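You operate a simulated robot arm through the tools that you are given. There is no shell and no other tool.

You run a simulated robot arm. Do the job below in one go: nothing can be reset, and whatever is moved stays where it is left.

Task
Put things in order on the padded table top. At the end: the cream elastic card from the padded table top stands on top of the clear sorting jar; the silver weight stands where the brown pressing block stood; the gold weight stands where the silver weight stood; the purple cuff clip stands where the gold weight stood; the brown pressing block is on the teal pattern board; whatever was shut is shut again. Leave all else as you found it, and nothing knocked over.
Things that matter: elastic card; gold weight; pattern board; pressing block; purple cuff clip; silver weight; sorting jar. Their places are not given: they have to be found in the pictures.

Only the result counts: the job must be done as asked and must still hold three seconds after the hand-in. Knocking over, shifting, dropping, spilling or breaking anything else fails it.

Robot
A 6-joint arm with a two-finger gripper, fixed in place. Base frame: the origin is at the foot of the arm, x ahead of it, y to its left, z up; the work surface is at about z = 0. Units: m, rad, N and s.
With the tool pointing down near the work surface it reaches from about 0.18 to 0.48 m from the base axis. Its first joint turns from -1.152 to 1.152 rad. Payload 1.76 kg.
Tool frame: the origin (TCP) lies between the finger pads and is the grasp point; the fingertips stand 0.029 m ahead of it; z points along the fingers, y is the line along which they close. The gripper opens to 0.082 m; its body begins 0.058 m behind the TCP.
Orientation is that of the tool frame in the base frame, as [roll, pitch, yaw] about the fixed x, y, z axes, in that order (R = Rz(yaw) Ry(pitch) Rx(roll)). With the fingers straight down and closing along the base's y, the tool's x points along the base's -x, its y along +y and its z along -z.

Tools
- The arm moves only by the tool drive_tool. Its argument "deltas" is text: rows parted by semicolons, each of 7 numbers parted by spaces: the turn, a rotation vector about the tool's x, y, z in units of 90 degrees (1.0 is 90 degrees), then the shift along the tool's x, y, z in units of 150 mm (1.0 is 150 mm), then the finger opening in cm, from 0 to 8.2. In form: wx wy wz tx ty tz jaw; .... A call has 1 to 20 rows; each row is the pose to reach, as a shift and turn from the pose commanded when the call began, along the tool's axes at that moment. A call with a number of a shift or a turn outside -1 to 1 is refused whole. Each row takes 0.2 s and may step no farther than 0.05 m and 0.15 rad from the row before; otherwise, or with a gripper value out of range, the whole call is refused. A pose out of reach is approached as far as the arm can. The call stops where the force on the tool passes 40 N (or 10 N more than at its start, if that is more) or the arm is blocked; 0.2 s more then pass. Each finger travels about 0.2035 m/s and halts on what it meets, pressing with about 21 N; the grip force reading is that of the motor and also rises with nothing between the fingers. The clock runs only during rows and for 0.2 s after the last one: add rows that repeat a pose to give the fingers time. The reply holds the time, the measured pose of the TCP, the force on the tool along the base axes, the opening and the grip force, in the units named above and with some noise, with the torque about the TCP (base axes, N m) and any sound that the robot's microphone picked up.
- Cameras (640 x 400 px; columns grow to the right, rows downward): "scene" is fixed at [0.0846, 0.3551, 0.4193]; the picture's right is [-0.51, -0.86, 0.00], its down [-0.55, 0.32, -0.77] and it looks along [0.67, -0.39, -0.63] (base axes); focal length 214 px, centre (320, 200). "wrist" rides on the gripper at [0.079, 0.004, -0.09] in the tool frame; the picture's right is [-0.05, 1.00, 0.00], its down [-0.71, -0.04, -0.71] and it looks along [-0.71, -0.04, 0.71] (tool axes); focal length 256 px, centre (320, 200).
- capture(camera): a new picture of that camera. It takes no simulated time.
- locate(camera, pixels): for up to 12 pixels [column, row] of the newest picture of that camera ("zoom" is the newest enlarged one), the place [x, y, z] in the base frame of the surface seen there, good to about 0.002 m, but the place of the scene camera against the robot may be out by one fixed shift of up to 0.012 m in any direction. It takes no simulated time.
- enlarge(camera, box): a new picture of the part [left, top, right, bottom] of that camera's present view, enlarged. It takes no simulated time.
- hand_in(): hands the job in; it is judged then, once.

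Unless the task says otherwise, let go and move clear before handing in.

The tools are called by a JSON object that holds its "method" and its "body". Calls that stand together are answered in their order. drive_tool: Moves the arm, as the interface text tells. Its arguments: {"type":"object","properties":{"deltas":{"type":"string"}},"required":["deltas"]} The other tools are called the same way: capture (camera) takes a picture; locate (camera, pixels) gives the place of the surface under pixels of a picture; enlarge (camera, box) takes an enlarged picture of a part of a camera's view; hand_in () hands the job in.

At the start:

```text
time_s: 0.0
tcp_pos: [0.2966, -0.0086, 0.2784]
orientation: [-3.141, -0.001, -3.141]
wrist_force: [0.6, 0.6, -1.1]
moment: [-0.01, -0.01, 0.02]
width: 0.082
gripper_force: 0.1
```

scene: 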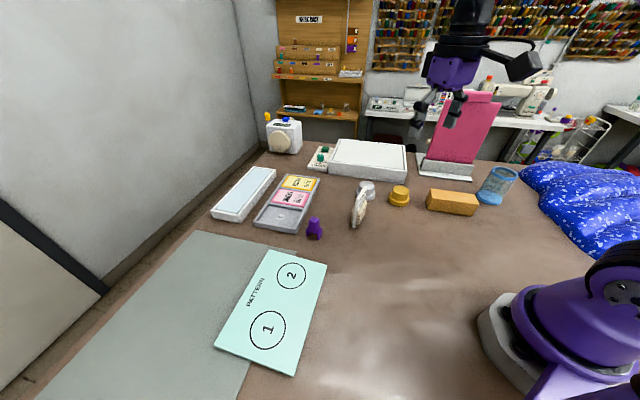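
wrist: 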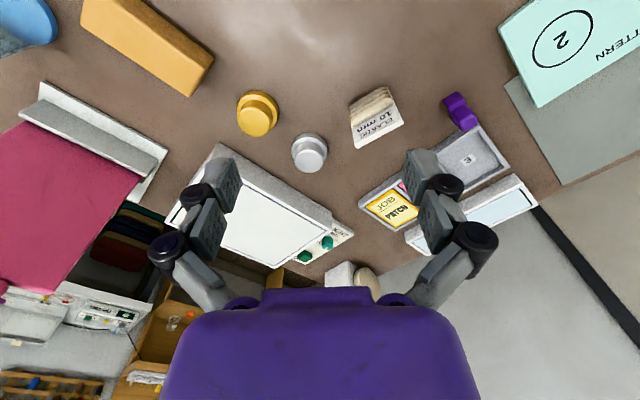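

The scene shows the silver weight near (367,190), gold weight (400,195), brown block (452,202), purple clip (314,228), elastic card (358,208), jar (496,185) and teal board (270,310). I'll take enlarged views first to get the details.

{"method": "enlarge", "body": {"camera": "scene", "box": [290, 150, 530, 300]}}

{"method": "enlarge", "body": {"camera": "wrist", "box": [200, 60, 520, 260]}}

{"method": "capture", "body": {"camera": "scene"}}

{"method": "capture", "body": {"camera": "wrist"}}

```text
2.67 times, centred on (410, 225) of scene
```

zoom: 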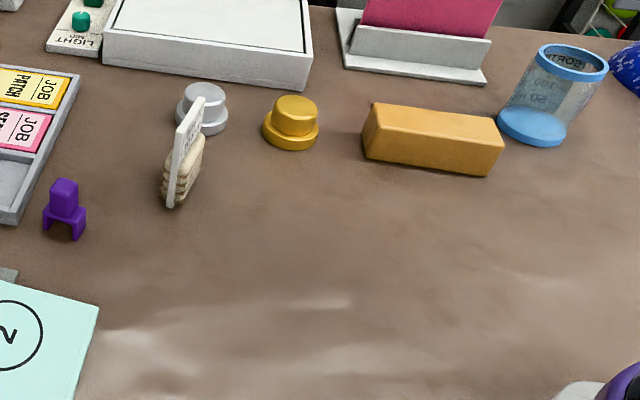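

```text
2.00 times, centred on (360, 160) of wrist
```

zoom: 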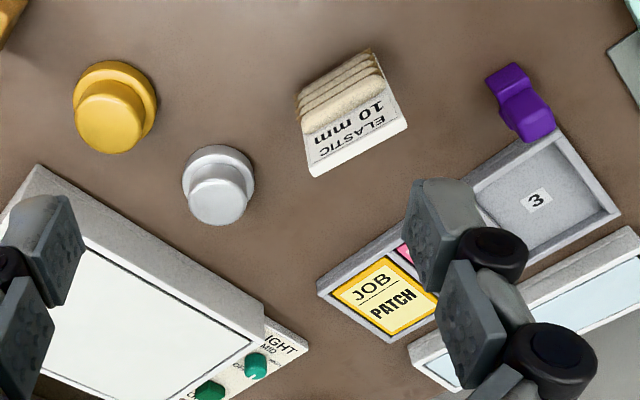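

```text
taken
```

scene: 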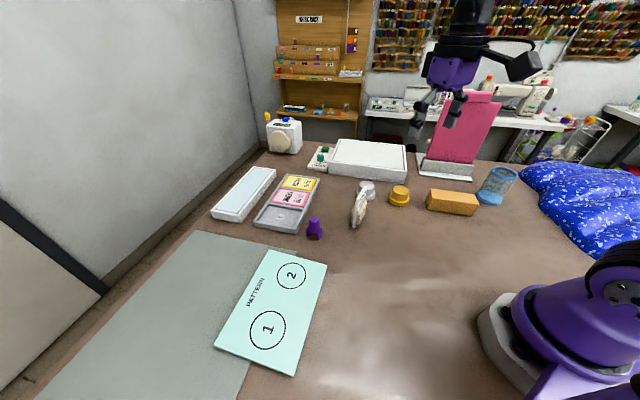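

```text
taken
```

wrist: 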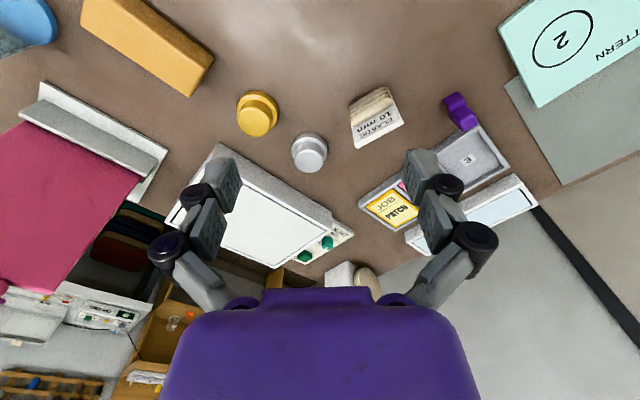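

The jar at (496,185) has a blue rim and base with text on it; I need to see whether it has a lid. I'll enlarge it and locate the key points.

{"method": "enlarge", "body": {"camera": "scene", "box": [456, 155, 536, 215]}}

{"method": "locate", "body": {"camera": "wrist", "pixels": [[309, 152], [309, 160], [256, 118], [256, 105], [130, 20], [205, 62], [190, 90], [85, 25], [378, 105], [385, 130], [456, 103], [466, 120]]}}

{"method": "locate", "body": {"camera": "scene", "pixels": [[367, 185], [400, 189], [430, 191], [477, 196], [475, 214], [428, 208], [316, 220], [362, 190], [356, 225], [484, 174], [506, 177], [496, 168]]}}

```text
6.67 times, centred on (496, 185) of scene
```

zoom: 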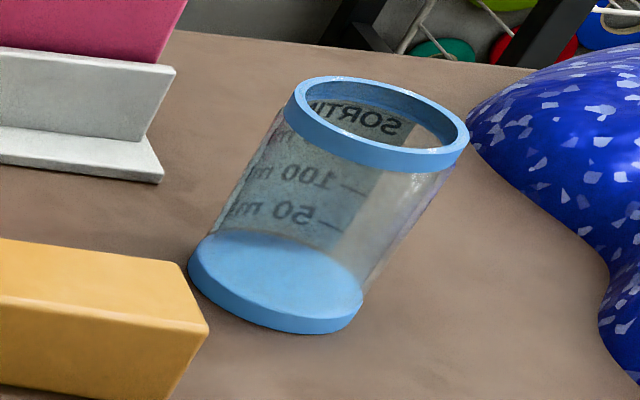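

```text
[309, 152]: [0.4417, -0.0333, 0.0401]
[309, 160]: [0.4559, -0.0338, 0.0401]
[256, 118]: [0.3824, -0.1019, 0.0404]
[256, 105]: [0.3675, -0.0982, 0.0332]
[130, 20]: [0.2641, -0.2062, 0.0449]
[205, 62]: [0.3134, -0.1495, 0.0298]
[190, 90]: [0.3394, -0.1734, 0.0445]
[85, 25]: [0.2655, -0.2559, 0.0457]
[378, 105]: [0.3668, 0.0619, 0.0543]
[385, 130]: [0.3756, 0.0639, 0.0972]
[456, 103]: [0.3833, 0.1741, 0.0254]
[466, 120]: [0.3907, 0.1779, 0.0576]
```

```text
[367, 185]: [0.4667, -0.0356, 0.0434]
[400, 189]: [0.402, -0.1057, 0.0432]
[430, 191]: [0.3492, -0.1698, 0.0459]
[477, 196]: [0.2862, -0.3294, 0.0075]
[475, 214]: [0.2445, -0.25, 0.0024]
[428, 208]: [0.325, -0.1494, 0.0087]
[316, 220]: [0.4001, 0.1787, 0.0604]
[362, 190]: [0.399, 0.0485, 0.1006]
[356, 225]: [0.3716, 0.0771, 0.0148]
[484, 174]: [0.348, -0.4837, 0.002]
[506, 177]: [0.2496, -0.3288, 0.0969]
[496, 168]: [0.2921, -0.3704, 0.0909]
```

The jar's top looks like an open ring in the zoom at (375,125), so I'll probe the depth across the mouth and walls, then measure the card.

{"method": "locate", "body": {"camera": "zoom", "pixels": [[300, 100], [330, 85], [380, 78], [450, 110], [462, 150], [375, 155], [375, 125], [370, 110], [400, 130], [310, 200], [280, 270], [260, 320]]}}

{"method": "enlarge", "body": {"camera": "scene", "box": [340, 170, 420, 230]}}

```text
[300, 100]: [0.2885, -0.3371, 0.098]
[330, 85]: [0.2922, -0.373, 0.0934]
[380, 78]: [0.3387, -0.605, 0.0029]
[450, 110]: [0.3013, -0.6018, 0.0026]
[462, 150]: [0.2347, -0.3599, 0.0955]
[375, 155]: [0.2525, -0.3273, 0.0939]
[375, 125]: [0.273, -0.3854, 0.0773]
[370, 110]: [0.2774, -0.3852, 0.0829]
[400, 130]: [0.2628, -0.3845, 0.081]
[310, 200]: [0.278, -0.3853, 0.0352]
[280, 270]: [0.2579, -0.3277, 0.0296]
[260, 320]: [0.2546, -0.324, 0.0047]
```

```text
6.67 times, centred on (380, 200) of scene
```

zoom: 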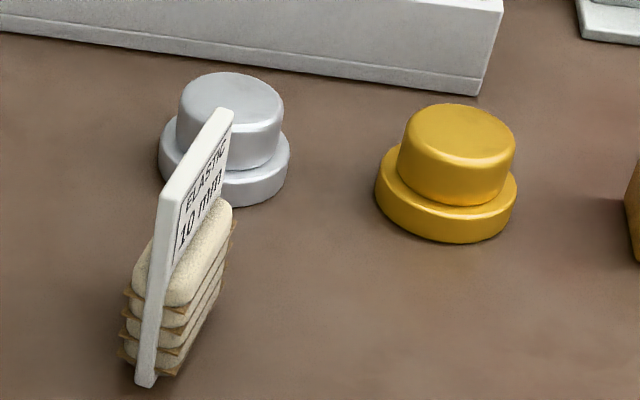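

The jar is an open ring with centre near (0.263,-0.357) and its rim at z≈0.096. The card at zoom (180,250) is a thin upright plate. Next I'll zoom the wrist view to measure the card, weights and clip precisely.

{"method": "enlarge", "body": {"camera": "wrist", "box": [220, 75, 340, 185]}}

{"method": "locate", "body": {"camera": "scene", "pixels": [[270, 252], [325, 264], [293, 374], [217, 348], [270, 310], [292, 275], [200, 300], [240, 240]]}}

```text
3.64 times, centred on (280, 130) of wrist
```

zoom: 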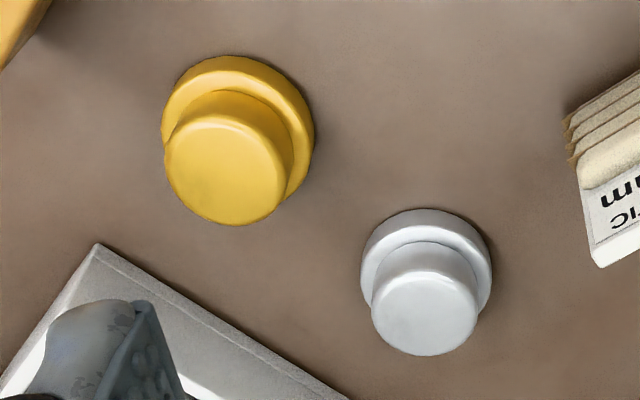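

```text
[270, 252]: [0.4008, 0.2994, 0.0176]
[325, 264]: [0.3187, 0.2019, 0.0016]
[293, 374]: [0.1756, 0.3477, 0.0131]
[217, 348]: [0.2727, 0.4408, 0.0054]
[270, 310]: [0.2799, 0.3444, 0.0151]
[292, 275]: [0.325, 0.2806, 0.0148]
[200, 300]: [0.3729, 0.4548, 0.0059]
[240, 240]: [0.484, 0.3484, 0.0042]
```

The board lies around (0.28,0.32) with its surface at z≈0.015. Now I'll measure the weights in the zoom, gold top at (225,170) and silver top at (425,312).

{"method": "locate", "body": {"camera": "zoom", "pixels": [[225, 170], [168, 170], [284, 170], [225, 122], [225, 218], [225, 62], [425, 312], [376, 312], [473, 312], [425, 275], [425, 350], [427, 214]]}}

{"method": "enlarge", "body": {"camera": "wrist", "box": [330, 70, 490, 170]}}

```text
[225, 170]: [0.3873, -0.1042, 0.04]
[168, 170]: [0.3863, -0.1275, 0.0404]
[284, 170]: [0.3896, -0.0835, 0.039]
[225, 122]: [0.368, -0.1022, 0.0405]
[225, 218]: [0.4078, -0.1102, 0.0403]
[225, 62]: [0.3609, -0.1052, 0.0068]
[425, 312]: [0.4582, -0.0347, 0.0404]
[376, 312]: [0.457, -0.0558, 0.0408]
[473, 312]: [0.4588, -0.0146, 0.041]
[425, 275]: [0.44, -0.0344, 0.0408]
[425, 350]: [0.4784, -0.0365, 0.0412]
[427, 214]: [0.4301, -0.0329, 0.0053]
```

```text
4.00 times, centred on (410, 120) of wrist
```

zoom: 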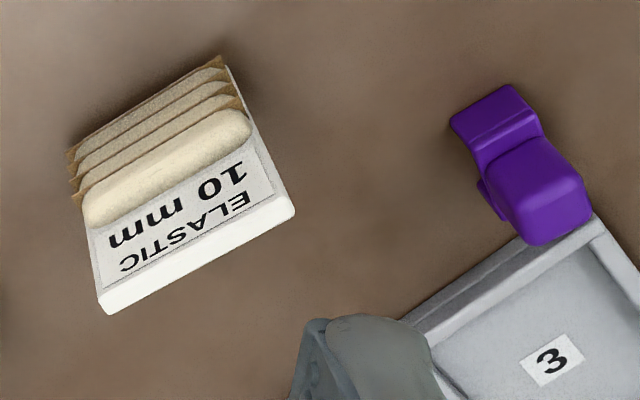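

The gold knob is centred near (0.388,-0.1055) and the silver one near (0.459,-0.035), both about 41 mm across. Now I'll measure the card's top edge, (100,290) to (290,205), and the clip at (540,190).

{"method": "locate", "body": {"camera": "zoom", "pixels": [[98, 290], [106, 308], [293, 200], [290, 218], [200, 250], [82, 215], [235, 75], [90, 190], [240, 115], [165, 175], [76, 160], [215, 65]]}}

{"method": "enlarge", "body": {"camera": "wrist", "box": [420, 70, 500, 150]}}

```text
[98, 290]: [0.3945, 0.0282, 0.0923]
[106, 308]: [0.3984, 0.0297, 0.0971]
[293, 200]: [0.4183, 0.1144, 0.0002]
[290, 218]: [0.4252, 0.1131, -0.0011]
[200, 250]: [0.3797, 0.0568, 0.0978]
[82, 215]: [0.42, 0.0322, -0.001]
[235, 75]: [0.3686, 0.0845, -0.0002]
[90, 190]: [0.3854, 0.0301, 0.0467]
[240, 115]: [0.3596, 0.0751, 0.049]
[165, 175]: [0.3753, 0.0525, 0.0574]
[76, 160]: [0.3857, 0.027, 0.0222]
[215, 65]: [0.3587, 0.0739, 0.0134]
```

```text
5.00 times, centred on (460, 110) of wrist
```

zoom: 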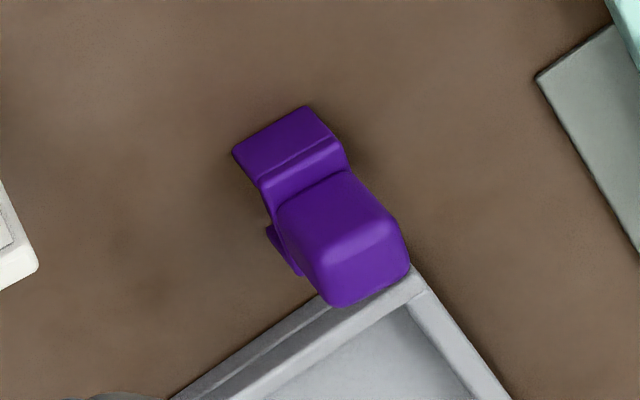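

The card's top is at z≈0.098 and it is roughly 58 mm wide. Before any grasp I want a close wrist view of the jar mouth and the block, so I'm moving the camera toward them at a safe height.

{"method": "drive_tool", "body": {"deltas": "0 0 0.0819 0.111 -0.1347 0 8.2; 0 0 0.1638 0.222 -0.2694 0 8.2; 0 0 0.2457 0.333 -0.4041 0 8.2; 0 0 0.3276 0.444 -0.5388 0 8.2; 0 0 0.4095 0.555 -0.6735 0 8.2; 0 0 0.4914 0.666 -0.8082 0 8.2; 0 0 0.573 0.777 -0.943 0 8.2; 0 0 0.573 0.777 -0.943 0 8.2"}}

{"method": "capture", "body": {"camera": "wrist"}}

```text
time_s: 1.8
tcp_pos: [0.1796, -0.1502, 0.2798]
orientation: [3.141, 0.0, 2.24]
wrist_force: [-0.4, 0.2, 0.1]
moment: [0.01, 0.01, 0.02]
width: 0.082
gripper_force: 0.0
```

```text
taken
```

wrist: 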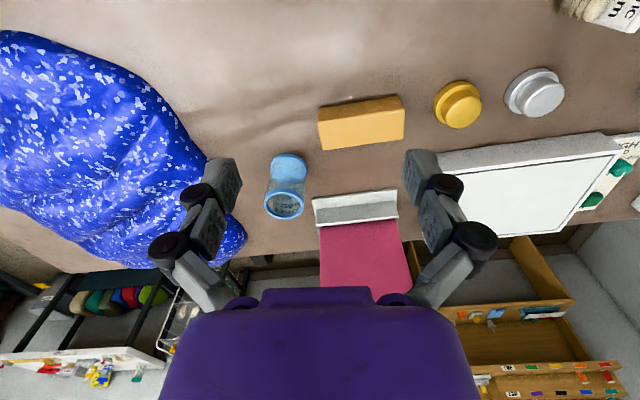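

The jar is at (285,187) and the block at (362,122), both in clear view. I'll zoom in on them.

{"method": "enlarge", "body": {"camera": "wrist", "box": [245, 145, 325, 225]}}

{"method": "locate", "body": {"camera": "wrist", "pixels": [[320, 112], [320, 124], [324, 148], [403, 140], [402, 108], [398, 97], [320, 107], [362, 120], [362, 140], [285, 160], [455, 105], [542, 96]]}}

```text
5.00 times, centred on (285, 185) of wrist
```

zoom: 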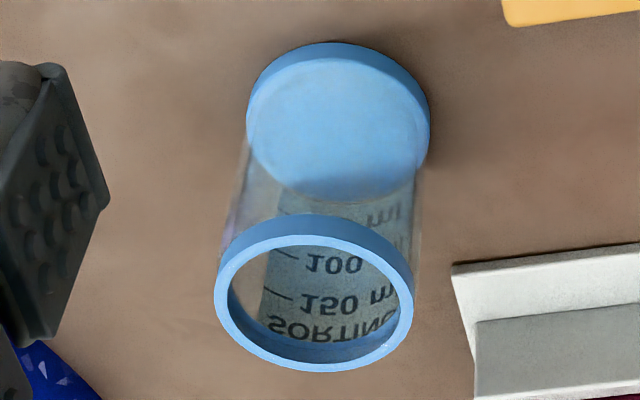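

```text
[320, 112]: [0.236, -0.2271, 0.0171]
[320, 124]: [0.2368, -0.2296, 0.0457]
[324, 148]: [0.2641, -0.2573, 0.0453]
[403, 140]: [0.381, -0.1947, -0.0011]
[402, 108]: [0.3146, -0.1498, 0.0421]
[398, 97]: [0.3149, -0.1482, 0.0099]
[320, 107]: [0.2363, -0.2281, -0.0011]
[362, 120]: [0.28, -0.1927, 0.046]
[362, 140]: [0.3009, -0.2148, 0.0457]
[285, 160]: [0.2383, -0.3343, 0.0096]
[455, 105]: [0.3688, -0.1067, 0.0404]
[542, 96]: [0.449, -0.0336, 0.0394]
```

The jar really is open, with a thin ring rim. I'll measure its outer and inner edges in the zoom and the glass depth.

{"method": "locate", "body": {"camera": "zoom", "pixels": [[221, 292], [407, 300], [335, 226], [310, 366], [314, 240], [240, 260], [390, 345], [340, 130], [250, 110], [428, 110], [340, 190], [315, 300]]}}

{"method": "enlarge", "body": {"camera": "wrist", "box": [540, 0, 640, 60]}}

```text
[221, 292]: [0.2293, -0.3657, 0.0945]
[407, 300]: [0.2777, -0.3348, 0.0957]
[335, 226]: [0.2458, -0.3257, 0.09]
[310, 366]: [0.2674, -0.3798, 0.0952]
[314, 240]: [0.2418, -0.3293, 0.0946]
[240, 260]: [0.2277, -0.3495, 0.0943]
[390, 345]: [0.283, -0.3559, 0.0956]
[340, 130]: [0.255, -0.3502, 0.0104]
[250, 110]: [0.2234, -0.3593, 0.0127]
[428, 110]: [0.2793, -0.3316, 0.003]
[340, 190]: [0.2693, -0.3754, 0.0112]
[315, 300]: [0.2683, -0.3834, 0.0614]
```

```text
6.40 times, centred on (590, 30) of wrist
```

zoom: 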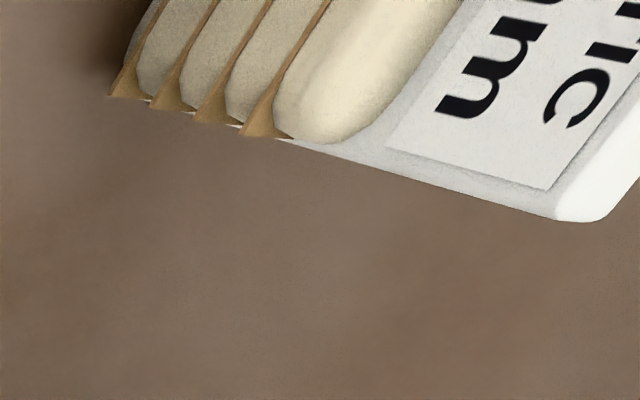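

The jar rim is centred near (0.255,-0.353), with a mid-radius of about 29 mm and its top at z≈0.095. The block centre is near (0.289,-0.203) at 45.5°. Next I'll check the surrounding obstacles: pink stand foot, light box and blue cloth.

{"method": "locate", "body": {"camera": "wrist", "pixels": [[316, 202], [396, 194], [320, 218], [394, 212], [365, 240], [410, 285], [325, 285], [445, 152], [600, 134], [530, 150], [200, 150], [205, 200]]}}

{"method": "enlarge", "body": {"camera": "scene", "box": [400, 80, 560, 220]}}

```text
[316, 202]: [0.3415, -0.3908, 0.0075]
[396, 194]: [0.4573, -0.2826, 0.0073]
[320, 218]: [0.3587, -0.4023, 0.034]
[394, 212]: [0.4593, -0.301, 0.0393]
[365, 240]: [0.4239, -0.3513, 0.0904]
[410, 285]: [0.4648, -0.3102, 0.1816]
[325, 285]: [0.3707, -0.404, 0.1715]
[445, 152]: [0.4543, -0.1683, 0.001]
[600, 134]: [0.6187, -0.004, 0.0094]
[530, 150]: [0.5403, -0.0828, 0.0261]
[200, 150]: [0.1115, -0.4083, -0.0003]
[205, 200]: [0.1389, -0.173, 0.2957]
```

```text
2.86 times, centred on (480, 150) of scene
```

zoom: 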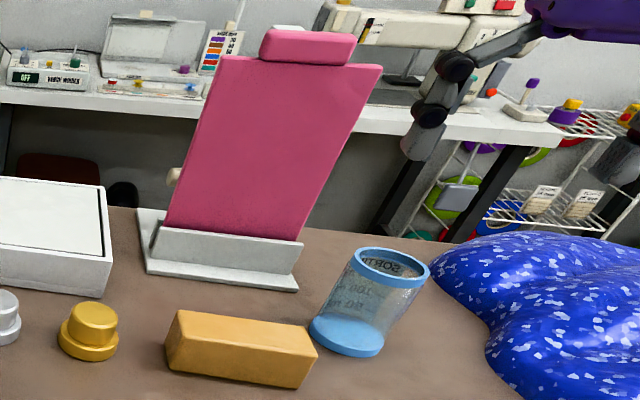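

The pink panel stands on the line (0.37,-0.40) to (0.465,-0.31) and the tools clear it. I'm now turning the gripper across the block's long axis and moving above it at z≈0.16.

{"method": "drive_tool", "body": {"deltas": "0 0 0.0837 -0.0663 0.0319 0.0721 8.2; 0 0 0.1674 -0.1326 0.0638 0.1442 8.2; 0 0 0.2511 -0.1989 0.0957 0.2163 8.2; 0 0 0.3348 -0.2652 0.1276 0.2884 8.2; 0 0 0.4185 -0.3315 0.1595 0.3605 8.2; 0 0 0.5022 -0.3978 0.1914 0.4326 8.2; 0 0 0.5859 -0.4641 0.2233 0.5047 8.2; 0 0 0.6696 -0.5304 0.2552 0.5768 8.2; 0 0 0.7533 -0.5967 0.2871 0.6489 8.2; 0 0 0.837 -0.663 0.319 0.721 8.2; 0 0 0.921 -0.729 0.351 0.793 8.2; 0 0 0.921 -0.729 0.351 0.793 8.2"}}

{"method": "capture", "body": {"camera": "wrist"}}

{"method": "capture", "body": {"camera": "scene"}}

```text
time_s: 4.4
tcp_pos: [0.2882, -0.2009, 0.1609]
orientation: [3.141, 0.001, 0.794]
wrist_force: [-0.5, 0.3, -0.5]
moment: [-0.02, -0.01, -0.01]
width: 0.0821
gripper_force: 0.1
```

```text
taken
```

wrist: 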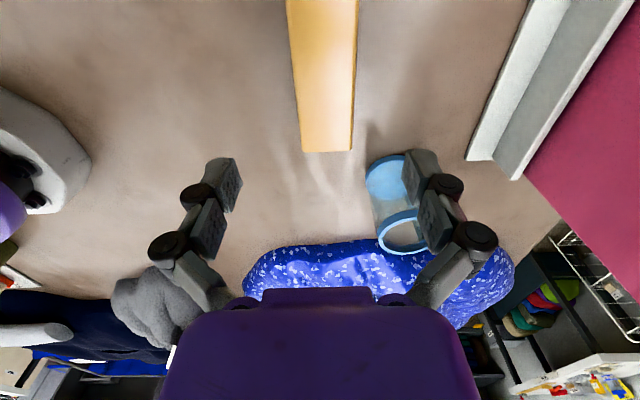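

```text
taken
```

scene: 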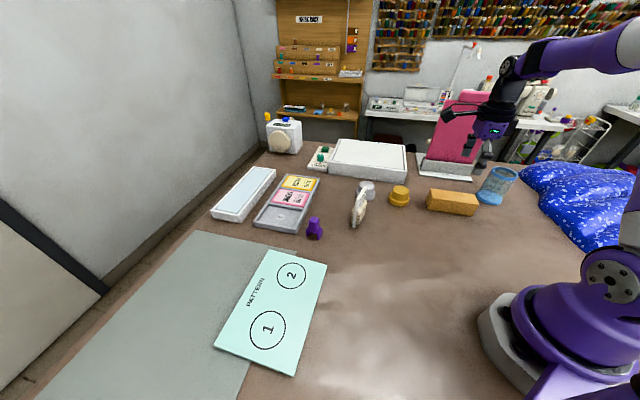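

The gripper is above the block, and its visible end spans (290,0) to (352,150). I'll measure its edges to confirm alignment before descending.

{"method": "locate", "body": {"camera": "wrist", "pixels": [[290, 10], [356, 10], [296, 80], [353, 80], [301, 135], [351, 135], [326, 130], [326, 60], [326, 5], [301, 148], [350, 148]]}}

```text
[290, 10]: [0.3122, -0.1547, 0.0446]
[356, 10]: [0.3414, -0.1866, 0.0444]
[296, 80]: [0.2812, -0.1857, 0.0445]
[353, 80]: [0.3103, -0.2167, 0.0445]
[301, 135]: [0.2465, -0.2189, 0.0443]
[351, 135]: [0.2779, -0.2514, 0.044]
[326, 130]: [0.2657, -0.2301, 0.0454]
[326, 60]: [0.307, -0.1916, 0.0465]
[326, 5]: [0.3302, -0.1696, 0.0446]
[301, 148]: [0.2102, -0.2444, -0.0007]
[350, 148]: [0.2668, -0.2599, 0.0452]
```

The block's mid-line is x−y≈0.4965, about 4 mm off along the tool's y. I'll correct by that amount, descend to z≈0.036 and close.

{"method": "drive_tool", "body": {"deltas": "0 0 0 0 0.027 0.15 8.2; 0 0 0 0 0.027 0.3 8.2; 0 0 0 0 0.027 0.45 8.2; 0 0 0 0 0.027 0.6 8.2; 0 0 0 0 0.027 0.72 8.2; 0 0 0 0 0.027 0.8 8.2; 0 0 0 0 0.027 0.833 8.2; 0 0 0 0 0.027 0.833 8.2; 0 0 0 0 0.027 0.833 3; 0 0 0 0 0.027 0.833 3; 0 0 0 0 0.027 0.833 2; 0 0 0 0 0.027 0.833 2"}}

{"method": "capture", "body": {"camera": "scene"}}

```text
time_s: 7.0
tcp_pos: [0.2928, -0.2062, 0.0353]
orientation: [3.138, -0.001, 0.796]
wrist_force: [2.4, -1.0, 11.0]
moment: [-0.01, -0.03, -0.02]
width: 0.0475
gripper_force: 20.8
```

```text
taken
```

scene: 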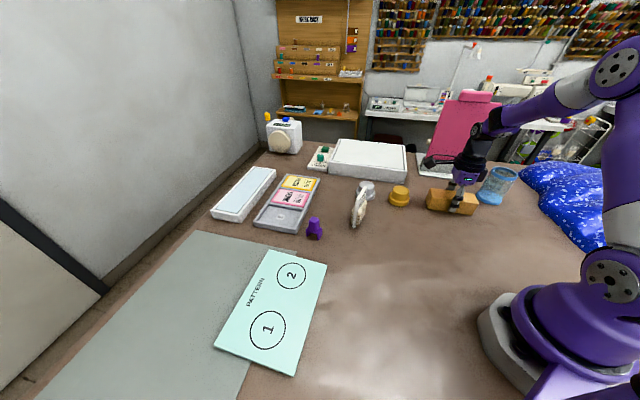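

The fingers hold the block at width 0.0475 m with 20.8 N. I'll lift straight up, slowly at first, and check the hold.

{"method": "drive_tool", "body": {"deltas": "0 0 0 0 0 -0.04 2; 0 0 0 0 0 -0.1 2; 0 0 0 0 0 -0.2 2; 0 0 0 0 0 -0.35 2; 0 0 0 0 0 -0.5 2; 0 0 0 0 0 -0.65 2; 0 0 0 0 0 -0.8 2; 0 0 0 0 0 -0.8 2"}}

{"method": "capture", "body": {"camera": "scene"}}

{"method": "capture", "body": {"camera": "wrist"}}

```text
time_s: 8.8
tcp_pos: [0.2929, -0.2056, 0.1557]
orientation: [-3.141, 0.001, 0.795]
wrist_force: [-0.5, 0.1, -4.1]
moment: [0.0, -0.02, 0.02]
width: 0.0475
gripper_force: 20.7
```

```text
taken
```

scene: 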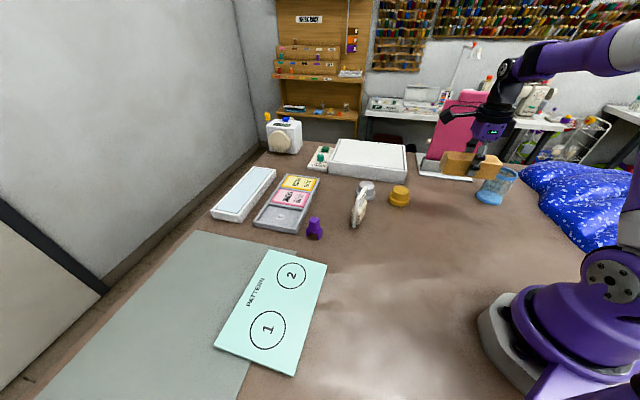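

```text
taken
```

wrist: 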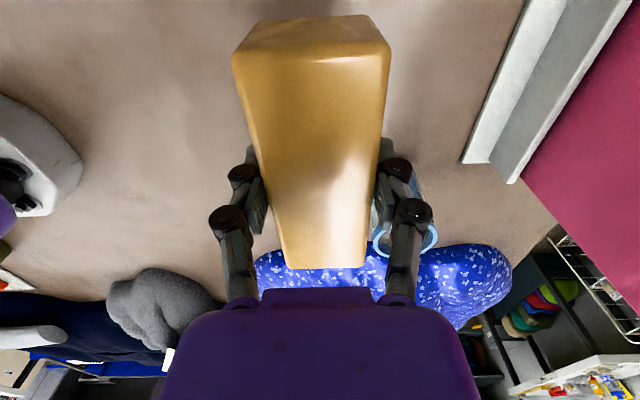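

The block is held level between the fingers at (310,150), with about 4 N of load. I'll carry it toward the teal board at z≈0.17 while turning it to line up with the board's long side.

{"method": "drive_tool", "body": {"deltas": "0 0 -0.061 0.11 -0.12 -0.03 2; 0 0 -0.122 0.22 -0.24 -0.06 2; 0 0 -0.183 0.33 -0.36 -0.1 2; 0 0 -0.244 0.44 -0.48 -0.1 2; 0 0 -0.305 0.55 -0.6 -0.1 2; 0 0 -0.366 0.66 -0.72 -0.1 2; 0 0 -0.427 0.77 -0.84 -0.1 2; 0 0 -0.489 0.88 -0.959 -0.1 2; 0 0 -0.489 0.88 -0.959 -0.1 2"}}

```text
time_s: 10.8
tcp_pos: [0.2818, -0.0087, 0.1706]
orientation: [3.14, -0.001, 1.564]
wrist_force: [0.1, 1.0, -3.0]
moment: [0.01, -0.02, -0.02]
width: 0.0476
gripper_force: 21.2
```

The hold is steady at width 0.0476 with yaw 89.6°. I'll go on another 0.15 m in +y and finish the turn.

{"method": "drive_tool", "body": {"deltas": "0 0 -0.061 0.123 0 0 2; 0 0 -0.122 0.246 0 0 2; 0 0 -0.183 0.369 0 0 2; 0 0 -0.244 0.492 0 0 2; 0 0 -0.305 0.615 0 0 2; 0 0 -0.366 0.738 0 0 2; 0 0 -0.427 0.861 0 0 2; 0 0 -0.489 0.99 0 0 2; 0 0 -0.489 0.99 0 0 2"}}

{"method": "capture", "body": {"camera": "wrist"}}

{"method": "capture", "body": {"camera": "scene"}}

```text
time_s: 12.8
tcp_pos: [0.2852, 0.139, 0.17]
orientation: [3.142, 0.0, 2.333]
wrist_force: [-0.5, -0.3, -2.9]
moment: [-0.02, 0.01, -0.03]
width: 0.0477
gripper_force: 21.6
```

```text
taken
```

wrist: 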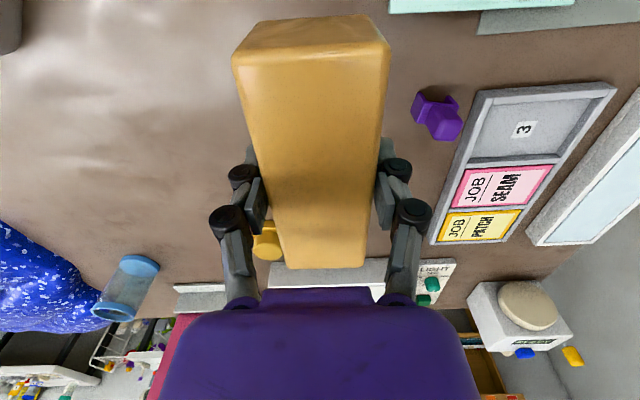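

```text
taken
```

scene: 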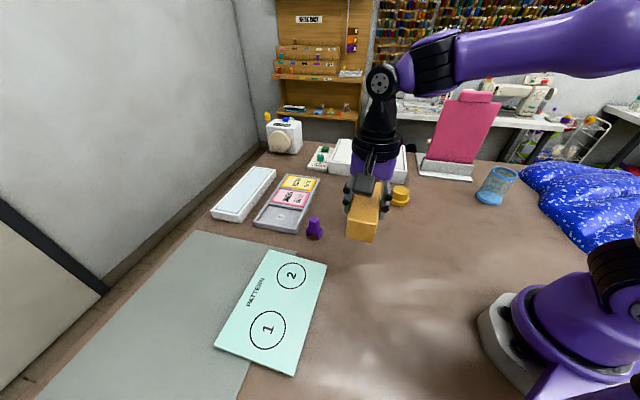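

The block is turned and steady, and the near edge of the board shows at the top of the wrist picture (480,5). I'll locate the board and mat surfaces in both pictures to get the board height and the scene offset.

{"method": "locate", "body": {"camera": "wrist", "pixels": [[400, 4], [480, 4], [570, 3], [420, 11], [600, 10], [500, 20], [440, 115], [432, 100], [450, 125]]}}

{"method": "locate", "body": {"camera": "scene", "pixels": [[268, 251], [325, 263], [294, 372], [218, 346], [300, 262], [308, 310], [245, 295], [255, 360], [280, 320], [230, 370], [256, 330], [276, 355]]}}

```text
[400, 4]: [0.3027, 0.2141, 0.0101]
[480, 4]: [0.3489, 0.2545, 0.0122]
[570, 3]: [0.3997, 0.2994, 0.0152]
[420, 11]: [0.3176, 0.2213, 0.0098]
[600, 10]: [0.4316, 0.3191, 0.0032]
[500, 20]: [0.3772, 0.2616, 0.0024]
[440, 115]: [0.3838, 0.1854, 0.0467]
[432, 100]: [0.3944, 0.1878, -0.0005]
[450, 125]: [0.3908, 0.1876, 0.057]
```

```text
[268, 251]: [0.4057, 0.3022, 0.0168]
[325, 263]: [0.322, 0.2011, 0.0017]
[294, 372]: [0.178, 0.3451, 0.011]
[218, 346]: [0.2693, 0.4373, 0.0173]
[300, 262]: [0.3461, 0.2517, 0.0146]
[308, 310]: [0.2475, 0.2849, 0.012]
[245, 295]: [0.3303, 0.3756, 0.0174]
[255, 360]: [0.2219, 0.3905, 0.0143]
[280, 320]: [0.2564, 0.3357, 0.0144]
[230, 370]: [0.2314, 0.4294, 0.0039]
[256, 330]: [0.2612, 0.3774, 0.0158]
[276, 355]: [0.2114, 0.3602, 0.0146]
```

The board's top tilts slightly, from z≈0.010 on the near side to ≈0.015 on the mat side, with its centre near (0.284,0.32). I'll carry the block over it and lower to just above.

{"method": "drive_tool", "body": {"deltas": "0 0 0 0.107 0.097 0 2; 0 0 0 0.213 0.195 0 2; 0 0 0 0.32 0.292 0 2; 0 0 0 0.426 0.389 0 2; 0 0 0 0.533 0.486 0 2; 0 0 0 0.639 0.584 0 2; 0 0 0 0.746 0.681 0 2; 0 0 0 0.852 0.778 0 2; 0 0 0 0.852 0.778 0.15 2; 0 0 0 0.852 0.778 0.3 2; 0 0 0 0.852 0.778 0.45 2; 0 0 0 0.852 0.778 0.6 2; 0 0 0 0.852 0.778 0.7 2; 0 0 0 0.852 0.778 0.7 2"}}

{"method": "capture", "body": {"camera": "scene"}}

{"method": "enlarge", "body": {"camera": "scene", "box": [200, 230, 340, 390]}}

```text
time_s: 15.8
tcp_pos: [0.2788, 0.3118, 0.066]
orientation: [-3.141, 0.0, 2.331]
wrist_force: [-0.4, 0.4, -3.5]
moment: [-0.01, -0.02, 0.02]
width: 0.0476
gripper_force: 21.4
```

```text
taken
```

scene: 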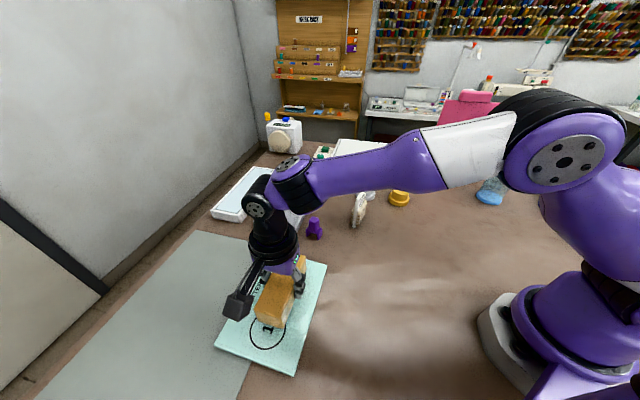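

```text
2.50 times, centred on (270, 310) of scene
```

zoom: 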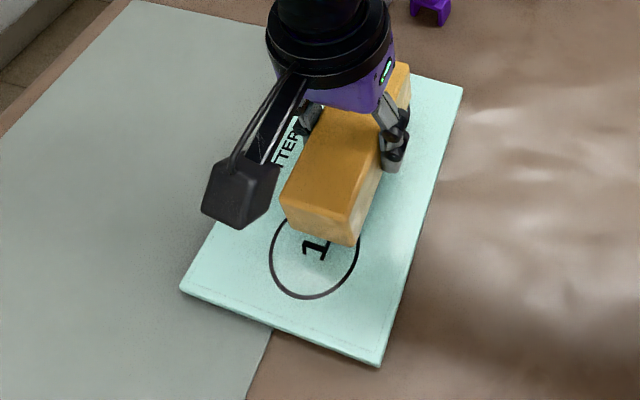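

The block hovers over the board at zoom (335,170), well inside its edges. I'll lower it gently onto the board.

{"method": "drive_tool", "body": {"deltas": "0 0 0 0 0 0.04 2; 0 0 0 0 0 0.07 2; 0 0 0 0 0 0.095 2; 0 0 0 0 0 0.11 2; 0 0 0 0 0 0.12 2; 0 0 0 0 0 0.12 2"}}

```text
time_s: 17.2
tcp_pos: [0.2796, 0.3112, 0.0482]
orientation: [3.139, 0.001, 2.333]
wrist_force: [-4.0, 2.6, 13.4]
moment: [0.42, 0.04, 0.03]
width: 0.0479
gripper_force: 21.4
```

Upward force of 13 N shows the block is seated on the board. I'll open the fingers and rise.

{"method": "drive_tool", "body": {"deltas": "0 0 0 0 0 -0.005 4.6; 0 0 0 0 0 -0.005 5.0; 0 0 0 0 0 -0.005 5.6; 0 0 0 0 0 -0.005 6.6; 0 0 0 0 0 -0.005 7.2; 0 0 0 0 0 -0.1 7.2; 0 0 0 0 0 -0.25 7.2; 0 0 0 0 0 -0.5 7.2; 0 0 0 0 0 -0.75 7.2; 0 0 0 0 0 -1.0 7.2; 0 0 0 0 0 -1.0 7.2"}}

{"method": "capture", "body": {"camera": "wrist"}}

{"method": "capture", "body": {"camera": "scene"}}

```text
time_s: 19.6
tcp_pos: [0.2808, 0.3097, 0.1986]
orientation: [-3.14, 0.0, 2.332]
wrist_force: [-0.4, 0.2, 0.4]
moment: [0.0, -0.05, 0.02]
width: 0.0718
gripper_force: 0.2
```

```text
taken
```

wrist: 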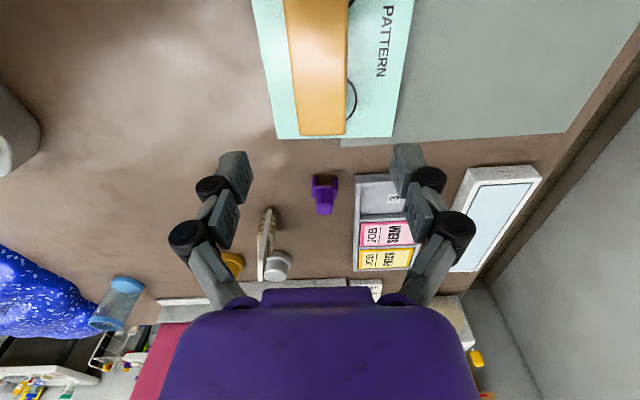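

```text
taken
```

scene: 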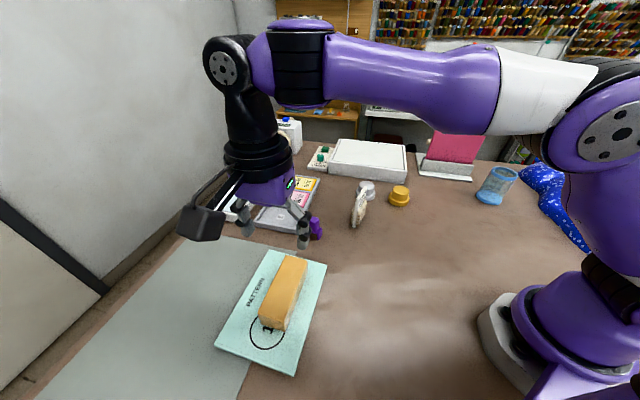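

The block rests flat on the teal board. This view also shows the card edge-on at (268,245) and the clip at (324,195), so I'll zoom in to learn their shapes.

{"method": "enlarge", "body": {"camera": "wrist", "box": [230, 160, 350, 290]}}

{"method": "locate", "body": {"camera": "wrist", "pixels": [[320, 185], [330, 185], [318, 205], [330, 205], [324, 195], [318, 178], [334, 178], [278, 258], [278, 272], [272, 215], [262, 278], [268, 280]]}}

```text
3.08 times, centred on (290, 225) of wrist
```

zoom: 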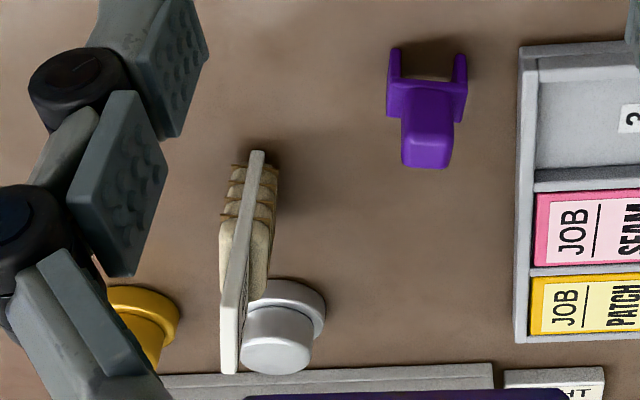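

```text
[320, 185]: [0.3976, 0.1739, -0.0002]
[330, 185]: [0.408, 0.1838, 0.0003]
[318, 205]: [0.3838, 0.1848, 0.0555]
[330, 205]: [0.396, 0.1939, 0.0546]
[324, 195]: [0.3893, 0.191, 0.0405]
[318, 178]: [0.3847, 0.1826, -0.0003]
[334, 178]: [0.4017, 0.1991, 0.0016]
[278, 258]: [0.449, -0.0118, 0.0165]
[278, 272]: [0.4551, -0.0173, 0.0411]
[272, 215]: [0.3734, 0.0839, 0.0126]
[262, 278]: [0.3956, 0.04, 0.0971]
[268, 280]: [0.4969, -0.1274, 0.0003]
```

The clip stands as an arch with a knob on top, its legs spread along about 44°, and the card's edge-on thickness is visible. Next I'll move toward the silver weight, in two legs at z≈0.2, for a close look before grasping.

{"method": "drive_tool", "body": {"deltas": "0 0 -0.0417 -0.137 -0.091 0 7.2; 0 0 -0.0834 -0.273 -0.182 0 7.2; 0 0 -0.125 -0.41 -0.273 0 7.2; 0 0 -0.167 -0.547 -0.365 0 7.2; 0 0 -0.2085 -0.684 -0.456 0 7.2; 0 0 -0.25 -0.82 -0.547 0 7.2; 0 0 -0.292 -0.957 -0.638 0 7.2; 0 0 -0.292 -0.957 -0.638 0 7.2"}}

{"method": "capture", "body": {"camera": "wrist"}}

```text
time_s: 21.4
tcp_pos: [0.3099, 0.139, 0.1965]
orientation: [3.141, 0.0, 2.791]
wrist_force: [-0.7, 0.0, -0.8]
moment: [-0.01, -0.01, -0.02]
width: 0.072
gripper_force: 0.1
```

```text
taken
```

wrist: 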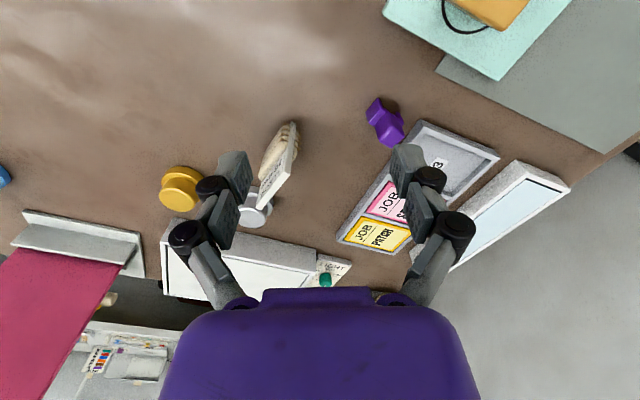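

The card at (278,165) and clip at (385,122) show well from here, so I'll zoom to measure them while I'm at this viewpoint.

{"method": "enlarge", "body": {"camera": "wrist", "box": [345, 80, 425, 160]}}

{"method": "locate", "body": {"camera": "zoom", "pixels": [[215, 105], [280, 145], [170, 170], [260, 190], [330, 210], [370, 230], [300, 270], [355, 290], [320, 240], [245, 130], [175, 145], [240, 210]]}}

```text
5.00 times, centred on (385, 120) of wrist
```

zoom: 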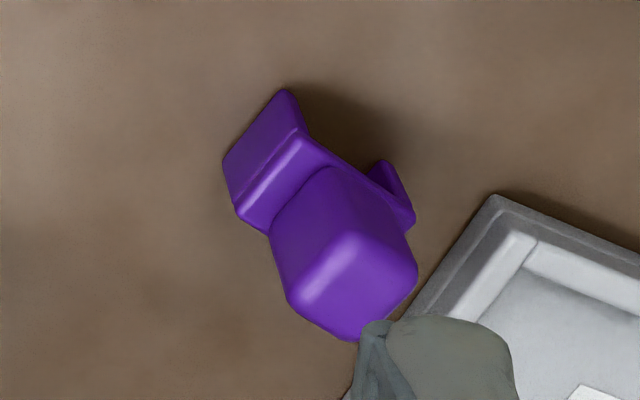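

```text
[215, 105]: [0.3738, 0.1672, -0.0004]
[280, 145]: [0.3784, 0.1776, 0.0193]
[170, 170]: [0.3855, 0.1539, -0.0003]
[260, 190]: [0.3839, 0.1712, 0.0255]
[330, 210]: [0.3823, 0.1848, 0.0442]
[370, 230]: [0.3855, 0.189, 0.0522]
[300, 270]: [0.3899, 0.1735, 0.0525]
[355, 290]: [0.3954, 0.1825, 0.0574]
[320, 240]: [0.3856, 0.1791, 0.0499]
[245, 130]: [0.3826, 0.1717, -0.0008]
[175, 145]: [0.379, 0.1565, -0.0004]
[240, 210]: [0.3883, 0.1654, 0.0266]
```

The clip's knob top is centred near (0.394,0.183) at z≈0.057, with the bridge at z≈0.026. I'll continue to the viewing spot for the silver weight.

{"method": "drive_tool", "body": {"deltas": "0 0 -0.032 -0.091 -0.138 0 7.2; 0 0 -0.064 -0.182 -0.276 0 7.2; 0 0 -0.096 -0.273 -0.414 0 7.2; 0 0 -0.128 -0.365 -0.553 0 7.2; 0 0 -0.16 -0.456 -0.691 0 7.2; 0 0 -0.192 -0.547 -0.829 0 7.2; 0 0 -0.2233 -0.638 -0.967 0 7.2; 0 0 -0.2233 -0.638 -0.967 0 7.2"}}

{"method": "capture", "body": {"camera": "wrist"}}

{"method": "enlarge", "body": {"camera": "wrist", "box": [200, 80, 440, 230]}}

```text
time_s: 23.2
tcp_pos: [0.3488, -0.0295, 0.1961]
orientation: [3.141, 0.001, -3.141]
wrist_force: [1.0, -0.3, 0.5]
moment: [-0.01, -0.01, 0.01]
width: 0.072
gripper_force: 0.0
```

```text
taken
```

wrist: 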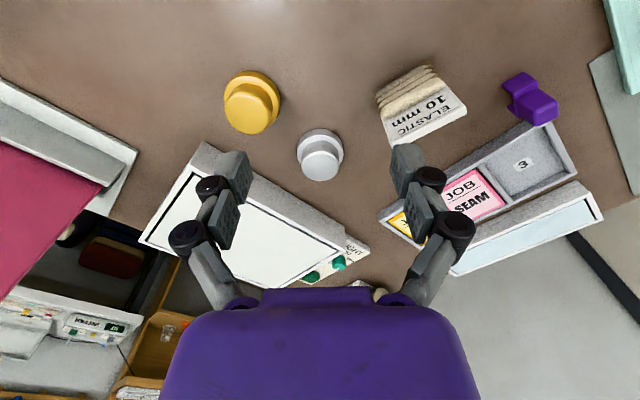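

```text
2.67 times, centred on (320, 155) of wrist
```

zoom: 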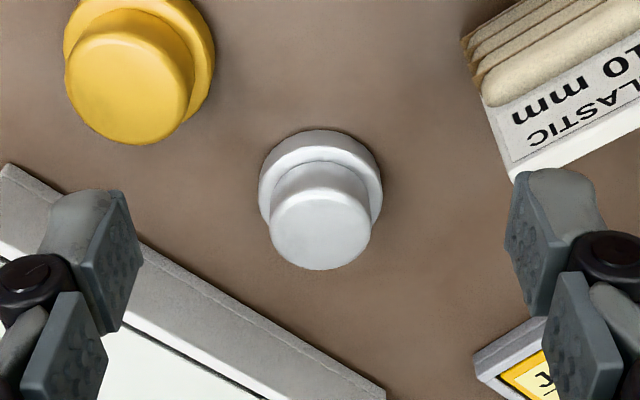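

{"method": "locate", "body": {"camera": "zoom", "pixels": [[321, 231], [275, 231], [366, 231], [321, 197], [321, 264], [262, 185], [380, 185], [321, 133], [321, 150], [130, 77], [72, 77], [190, 77]]}}

{"method": "enlarge", "body": {"camera": "wrist", "box": [210, 55, 300, 145]}}

```text
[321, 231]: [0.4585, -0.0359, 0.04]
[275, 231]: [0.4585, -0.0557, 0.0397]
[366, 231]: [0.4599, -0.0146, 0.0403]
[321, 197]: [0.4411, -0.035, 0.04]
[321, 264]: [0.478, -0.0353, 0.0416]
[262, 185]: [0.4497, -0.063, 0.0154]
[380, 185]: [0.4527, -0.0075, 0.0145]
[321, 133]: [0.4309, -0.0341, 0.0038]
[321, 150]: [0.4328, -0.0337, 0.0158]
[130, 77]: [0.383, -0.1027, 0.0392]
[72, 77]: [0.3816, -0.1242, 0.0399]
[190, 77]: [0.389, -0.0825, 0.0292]
```

```text
4.44 times, centred on (255, 100) of wrist
```

zoom: 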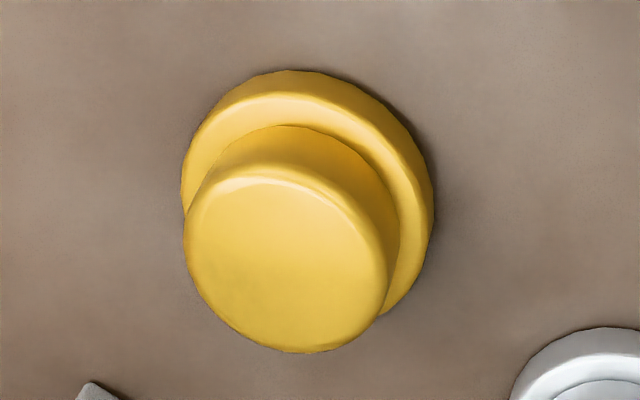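

The silver weight's centre is (0.459,-0.035), with its step at z≈0.016 and base 56 mm across. I'll measure gold the same way from this zoom before moving in.

{"method": "locate", "body": {"camera": "zoom", "pixels": [[285, 262], [190, 245], [383, 270], [268, 182], [300, 347], [200, 300], [370, 220], [430, 215], [184, 175], [295, 74], [420, 160], [205, 130]]}}

```text
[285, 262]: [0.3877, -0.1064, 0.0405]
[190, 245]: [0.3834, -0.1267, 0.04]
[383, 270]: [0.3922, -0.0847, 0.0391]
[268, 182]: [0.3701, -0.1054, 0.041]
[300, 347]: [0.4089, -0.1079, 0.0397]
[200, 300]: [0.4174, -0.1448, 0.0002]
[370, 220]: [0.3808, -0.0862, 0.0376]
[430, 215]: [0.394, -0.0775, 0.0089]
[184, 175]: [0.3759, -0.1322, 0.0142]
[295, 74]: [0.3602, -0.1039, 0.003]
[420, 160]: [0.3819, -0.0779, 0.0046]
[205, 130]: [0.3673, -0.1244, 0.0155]
```

Gold's centre is (0.3885,-0.106). I'm moving over the silver weight at (0.459,-0.035) and lowering to z≈0.09 with the fingers open 7.2 cm.

{"method": "drive_tool", "body": {"deltas": "0 0 0 -0.18 -0.012 0 7.2; 0 0 0 -0.37 -0.023 0 7.2; 0 0 0 -0.55 -0.035 0 7.2; 0 0 0 -0.731 -0.046 0 7.2; 0 0 0 -0.731 -0.046 0.18 7.2; 0 0 0 -0.731 -0.046 0.36 7.2; 0 0 0 -0.731 -0.046 0.54 7.2; 0 0 0 -0.731 -0.046 0.7 7.2; 0 0 0 -0.731 -0.046 0.7 7.2; 0 0 0 -0.731 -0.046 0.7 7.2"}}

{"method": "capture", "body": {"camera": "wrist"}}

{"method": "enlarge", "body": {"camera": "scene", "box": [300, 130, 460, 240]}}

```text
time_s: 25.4
tcp_pos: [0.4572, -0.0352, 0.093]
orientation: [3.141, 0.0, 3.14]
wrist_force: [0.5, 0.1, 0.2]
moment: [0.01, -0.01, -0.01]
width: 0.0724
gripper_force: 0.1
out of reach, approached as far as the arm can: row 4, 5
```

```text
taken
```

wrist: 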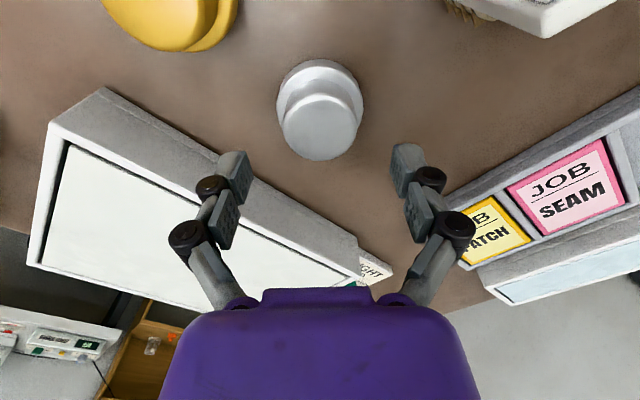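

```text
3.64 times, centred on (380, 185) of scene
```

zoom: 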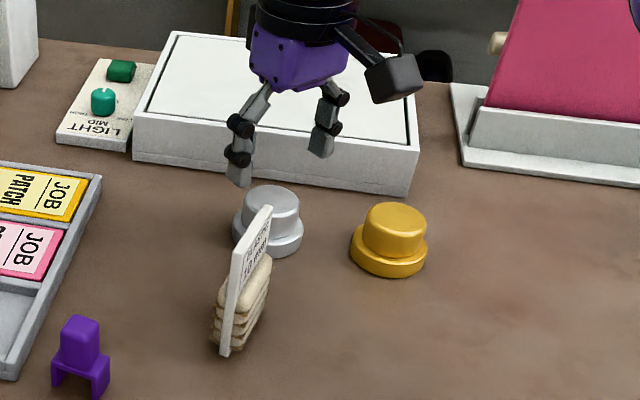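

The weight's knob (320,130) is centred between the fingers. I'll descend to z≈0.049 and close on the knob.

{"method": "drive_tool", "body": {"deltas": "0 0 0 0 0 0.1 7.2; 0 0 0 0 0 0.2 7.2; 0 0 0 0 0 0.26 7.2; 0 0 0 0 0 0.29 7.2; 0 0 0 0 0 0.29 7.2; 0 0 0 0 0 0.29 5; 0 0 0 0 0 0.29 3.5; 0 0 0 0 0 0.29 2.5; 0 0 0 0 0 0.29 2.5"}}

{"method": "enlarge", "body": {"camera": "scene", "box": [300, 130, 460, 240]}}

```text
time_s: 27.4
tcp_pos: [0.4568, -0.035, 0.0483]
orientation: [-3.141, 0.001, -3.141]
wrist_force: [0.2, 0.2, 4.6]
moment: [0.05, 0.06, 0.03]
width: 0.0465
gripper_force: 20.8
```

```text
3.64 times, centred on (380, 185) of scene
```

zoom: 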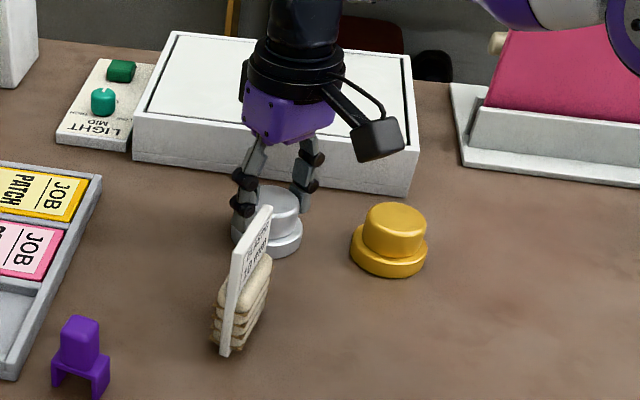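

The fingers closed on the knob at 0.0465 m with 20.8 N. I'll lift gently and check the load.

{"method": "drive_tool", "body": {"deltas": "0 0 0 0 0 -0.03 2.5; 0 0 0 0 0 -0.07 2.5; 0 0 0 0 0 -0.12 2.5; 0 0 0 0 0 -0.2 2.5; 0 0 0 0 0 -0.3 2.5; 0 0 0 0 0 -0.3 2.5"}}

{"method": "enlarge", "body": {"camera": "scene", "box": [300, 130, 460, 240]}}

```text
time_s: 28.8
tcp_pos: [0.4578, -0.0356, 0.0943]
orientation: [3.14, -0.001, 3.14]
wrist_force: [-0.9, 0.7, -3.3]
moment: [0.03, 0.0, -0.02]
width: 0.0465
gripper_force: 21.0
```

```text
3.64 times, centred on (380, 185) of scene
```

zoom: 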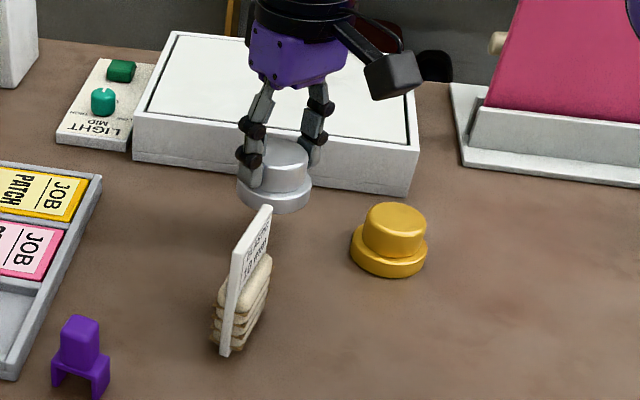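

The silver weight is held clear of the table. I'll raise it to z≈0.134 so it passes over the gold weight, and start toward the block's old spot (0.292,-0.205).

{"method": "drive_tool", "body": {"deltas": "0 0 0 0 0 -0.13 2.5; 0 0 0 0 0 -0.267 2.5; 0 0 0 0.08 -0.08 -0.267 2.5; 0 0 0 0.19 -0.19 -0.267 2.5; 0 0 0 0.31 -0.31 -0.267 2.5; 0 0 0 0.43 -0.43 -0.267 2.5; 0 0 0 0.55 -0.55 -0.267 2.5; 0 0 0 0.667 -0.667 -0.267 2.5; 0 0 0 0.667 -0.667 -0.267 2.5"}}

```text
time_s: 30.8
tcp_pos: [0.3587, -0.1333, 0.1315]
orientation: [-3.141, -0.001, -3.14]
wrist_force: [-1.0, 0.6, -3.5]
moment: [-0.03, 0.02, 0.0]
width: 0.0468
gripper_force: 20.8
```

Still holding at 0.0468. I'll finish the crossing and lower to just above the table at the block's old centre.

{"method": "drive_tool", "body": {"deltas": "0 0 0 0.11 -0.116 0 2.5; 0 0 0 0.22 -0.232 0 2.5; 0 0 0 0.335 -0.35 0 2.5; 0 0 0 0.447 -0.465 0 2.5; 0 0 0 0.447 -0.465 0 2.5; 0 0 0 0.447 -0.465 0.15 2.5; 0 0 0 0.447 -0.465 0.3 2.5; 0 0 0 0.447 -0.465 0.42 2.5; 0 0 0 0.447 -0.465 0.5 2.5; 0 0 0 0.447 -0.465 0.5 2.5"}}

{"method": "capture", "body": {"camera": "wrist"}}

{"method": "enlarge", "body": {"camera": "scene", "box": [360, 130, 540, 250]}}

```text
time_s: 33.0
tcp_pos: [0.2904, -0.2056, 0.0598]
orientation: [3.141, 0.0, 3.139]
wrist_force: [-0.1, 1.3, -2.8]
moment: [-0.03, 0.03, -0.01]
width: 0.0463
gripper_force: 21.4
```

```text
taken
```

wrist: 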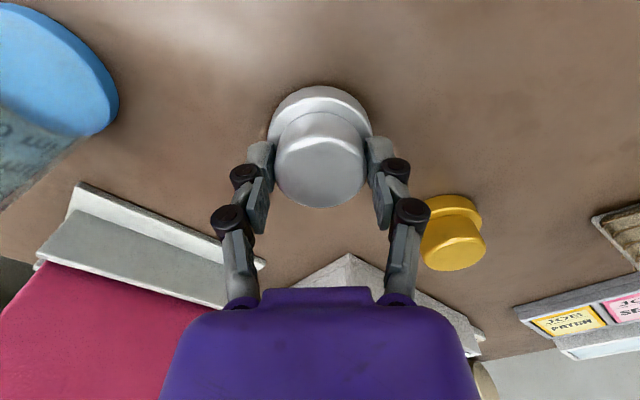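

```text
3.33 times, centred on (450, 190) of scene
```

zoom: 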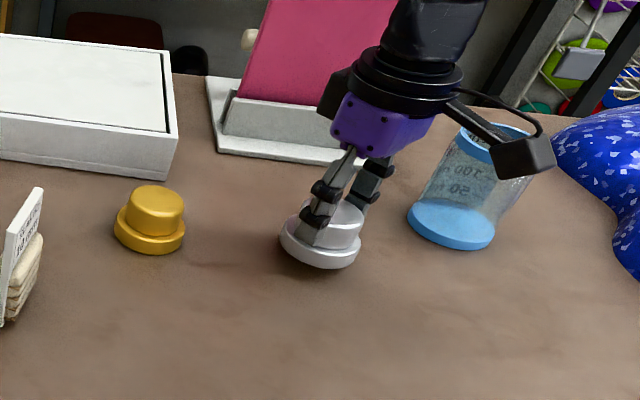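

The weight hangs level over the old block spot. I'll lower the last centimetre until it touches the table.

{"method": "drive_tool", "body": {"deltas": "0 0 0 0 0 0.03 2.5; 0 0 0 0 0 0.05 2.5; 0 0 0 0 0 0.06 2.5; 0 0 0 0 0 0.067 2.5; 0 0 0 0 0 0.067 2.5"}}

```text
time_s: 34.2
tcp_pos: [0.2915, -0.2056, 0.0491]
orientation: [3.141, -0.001, -3.139]
wrist_force: [0.2, 0.0, -2.7]
moment: [0.0, 0.05, -0.02]
width: 0.0462
gripper_force: 20.8
```

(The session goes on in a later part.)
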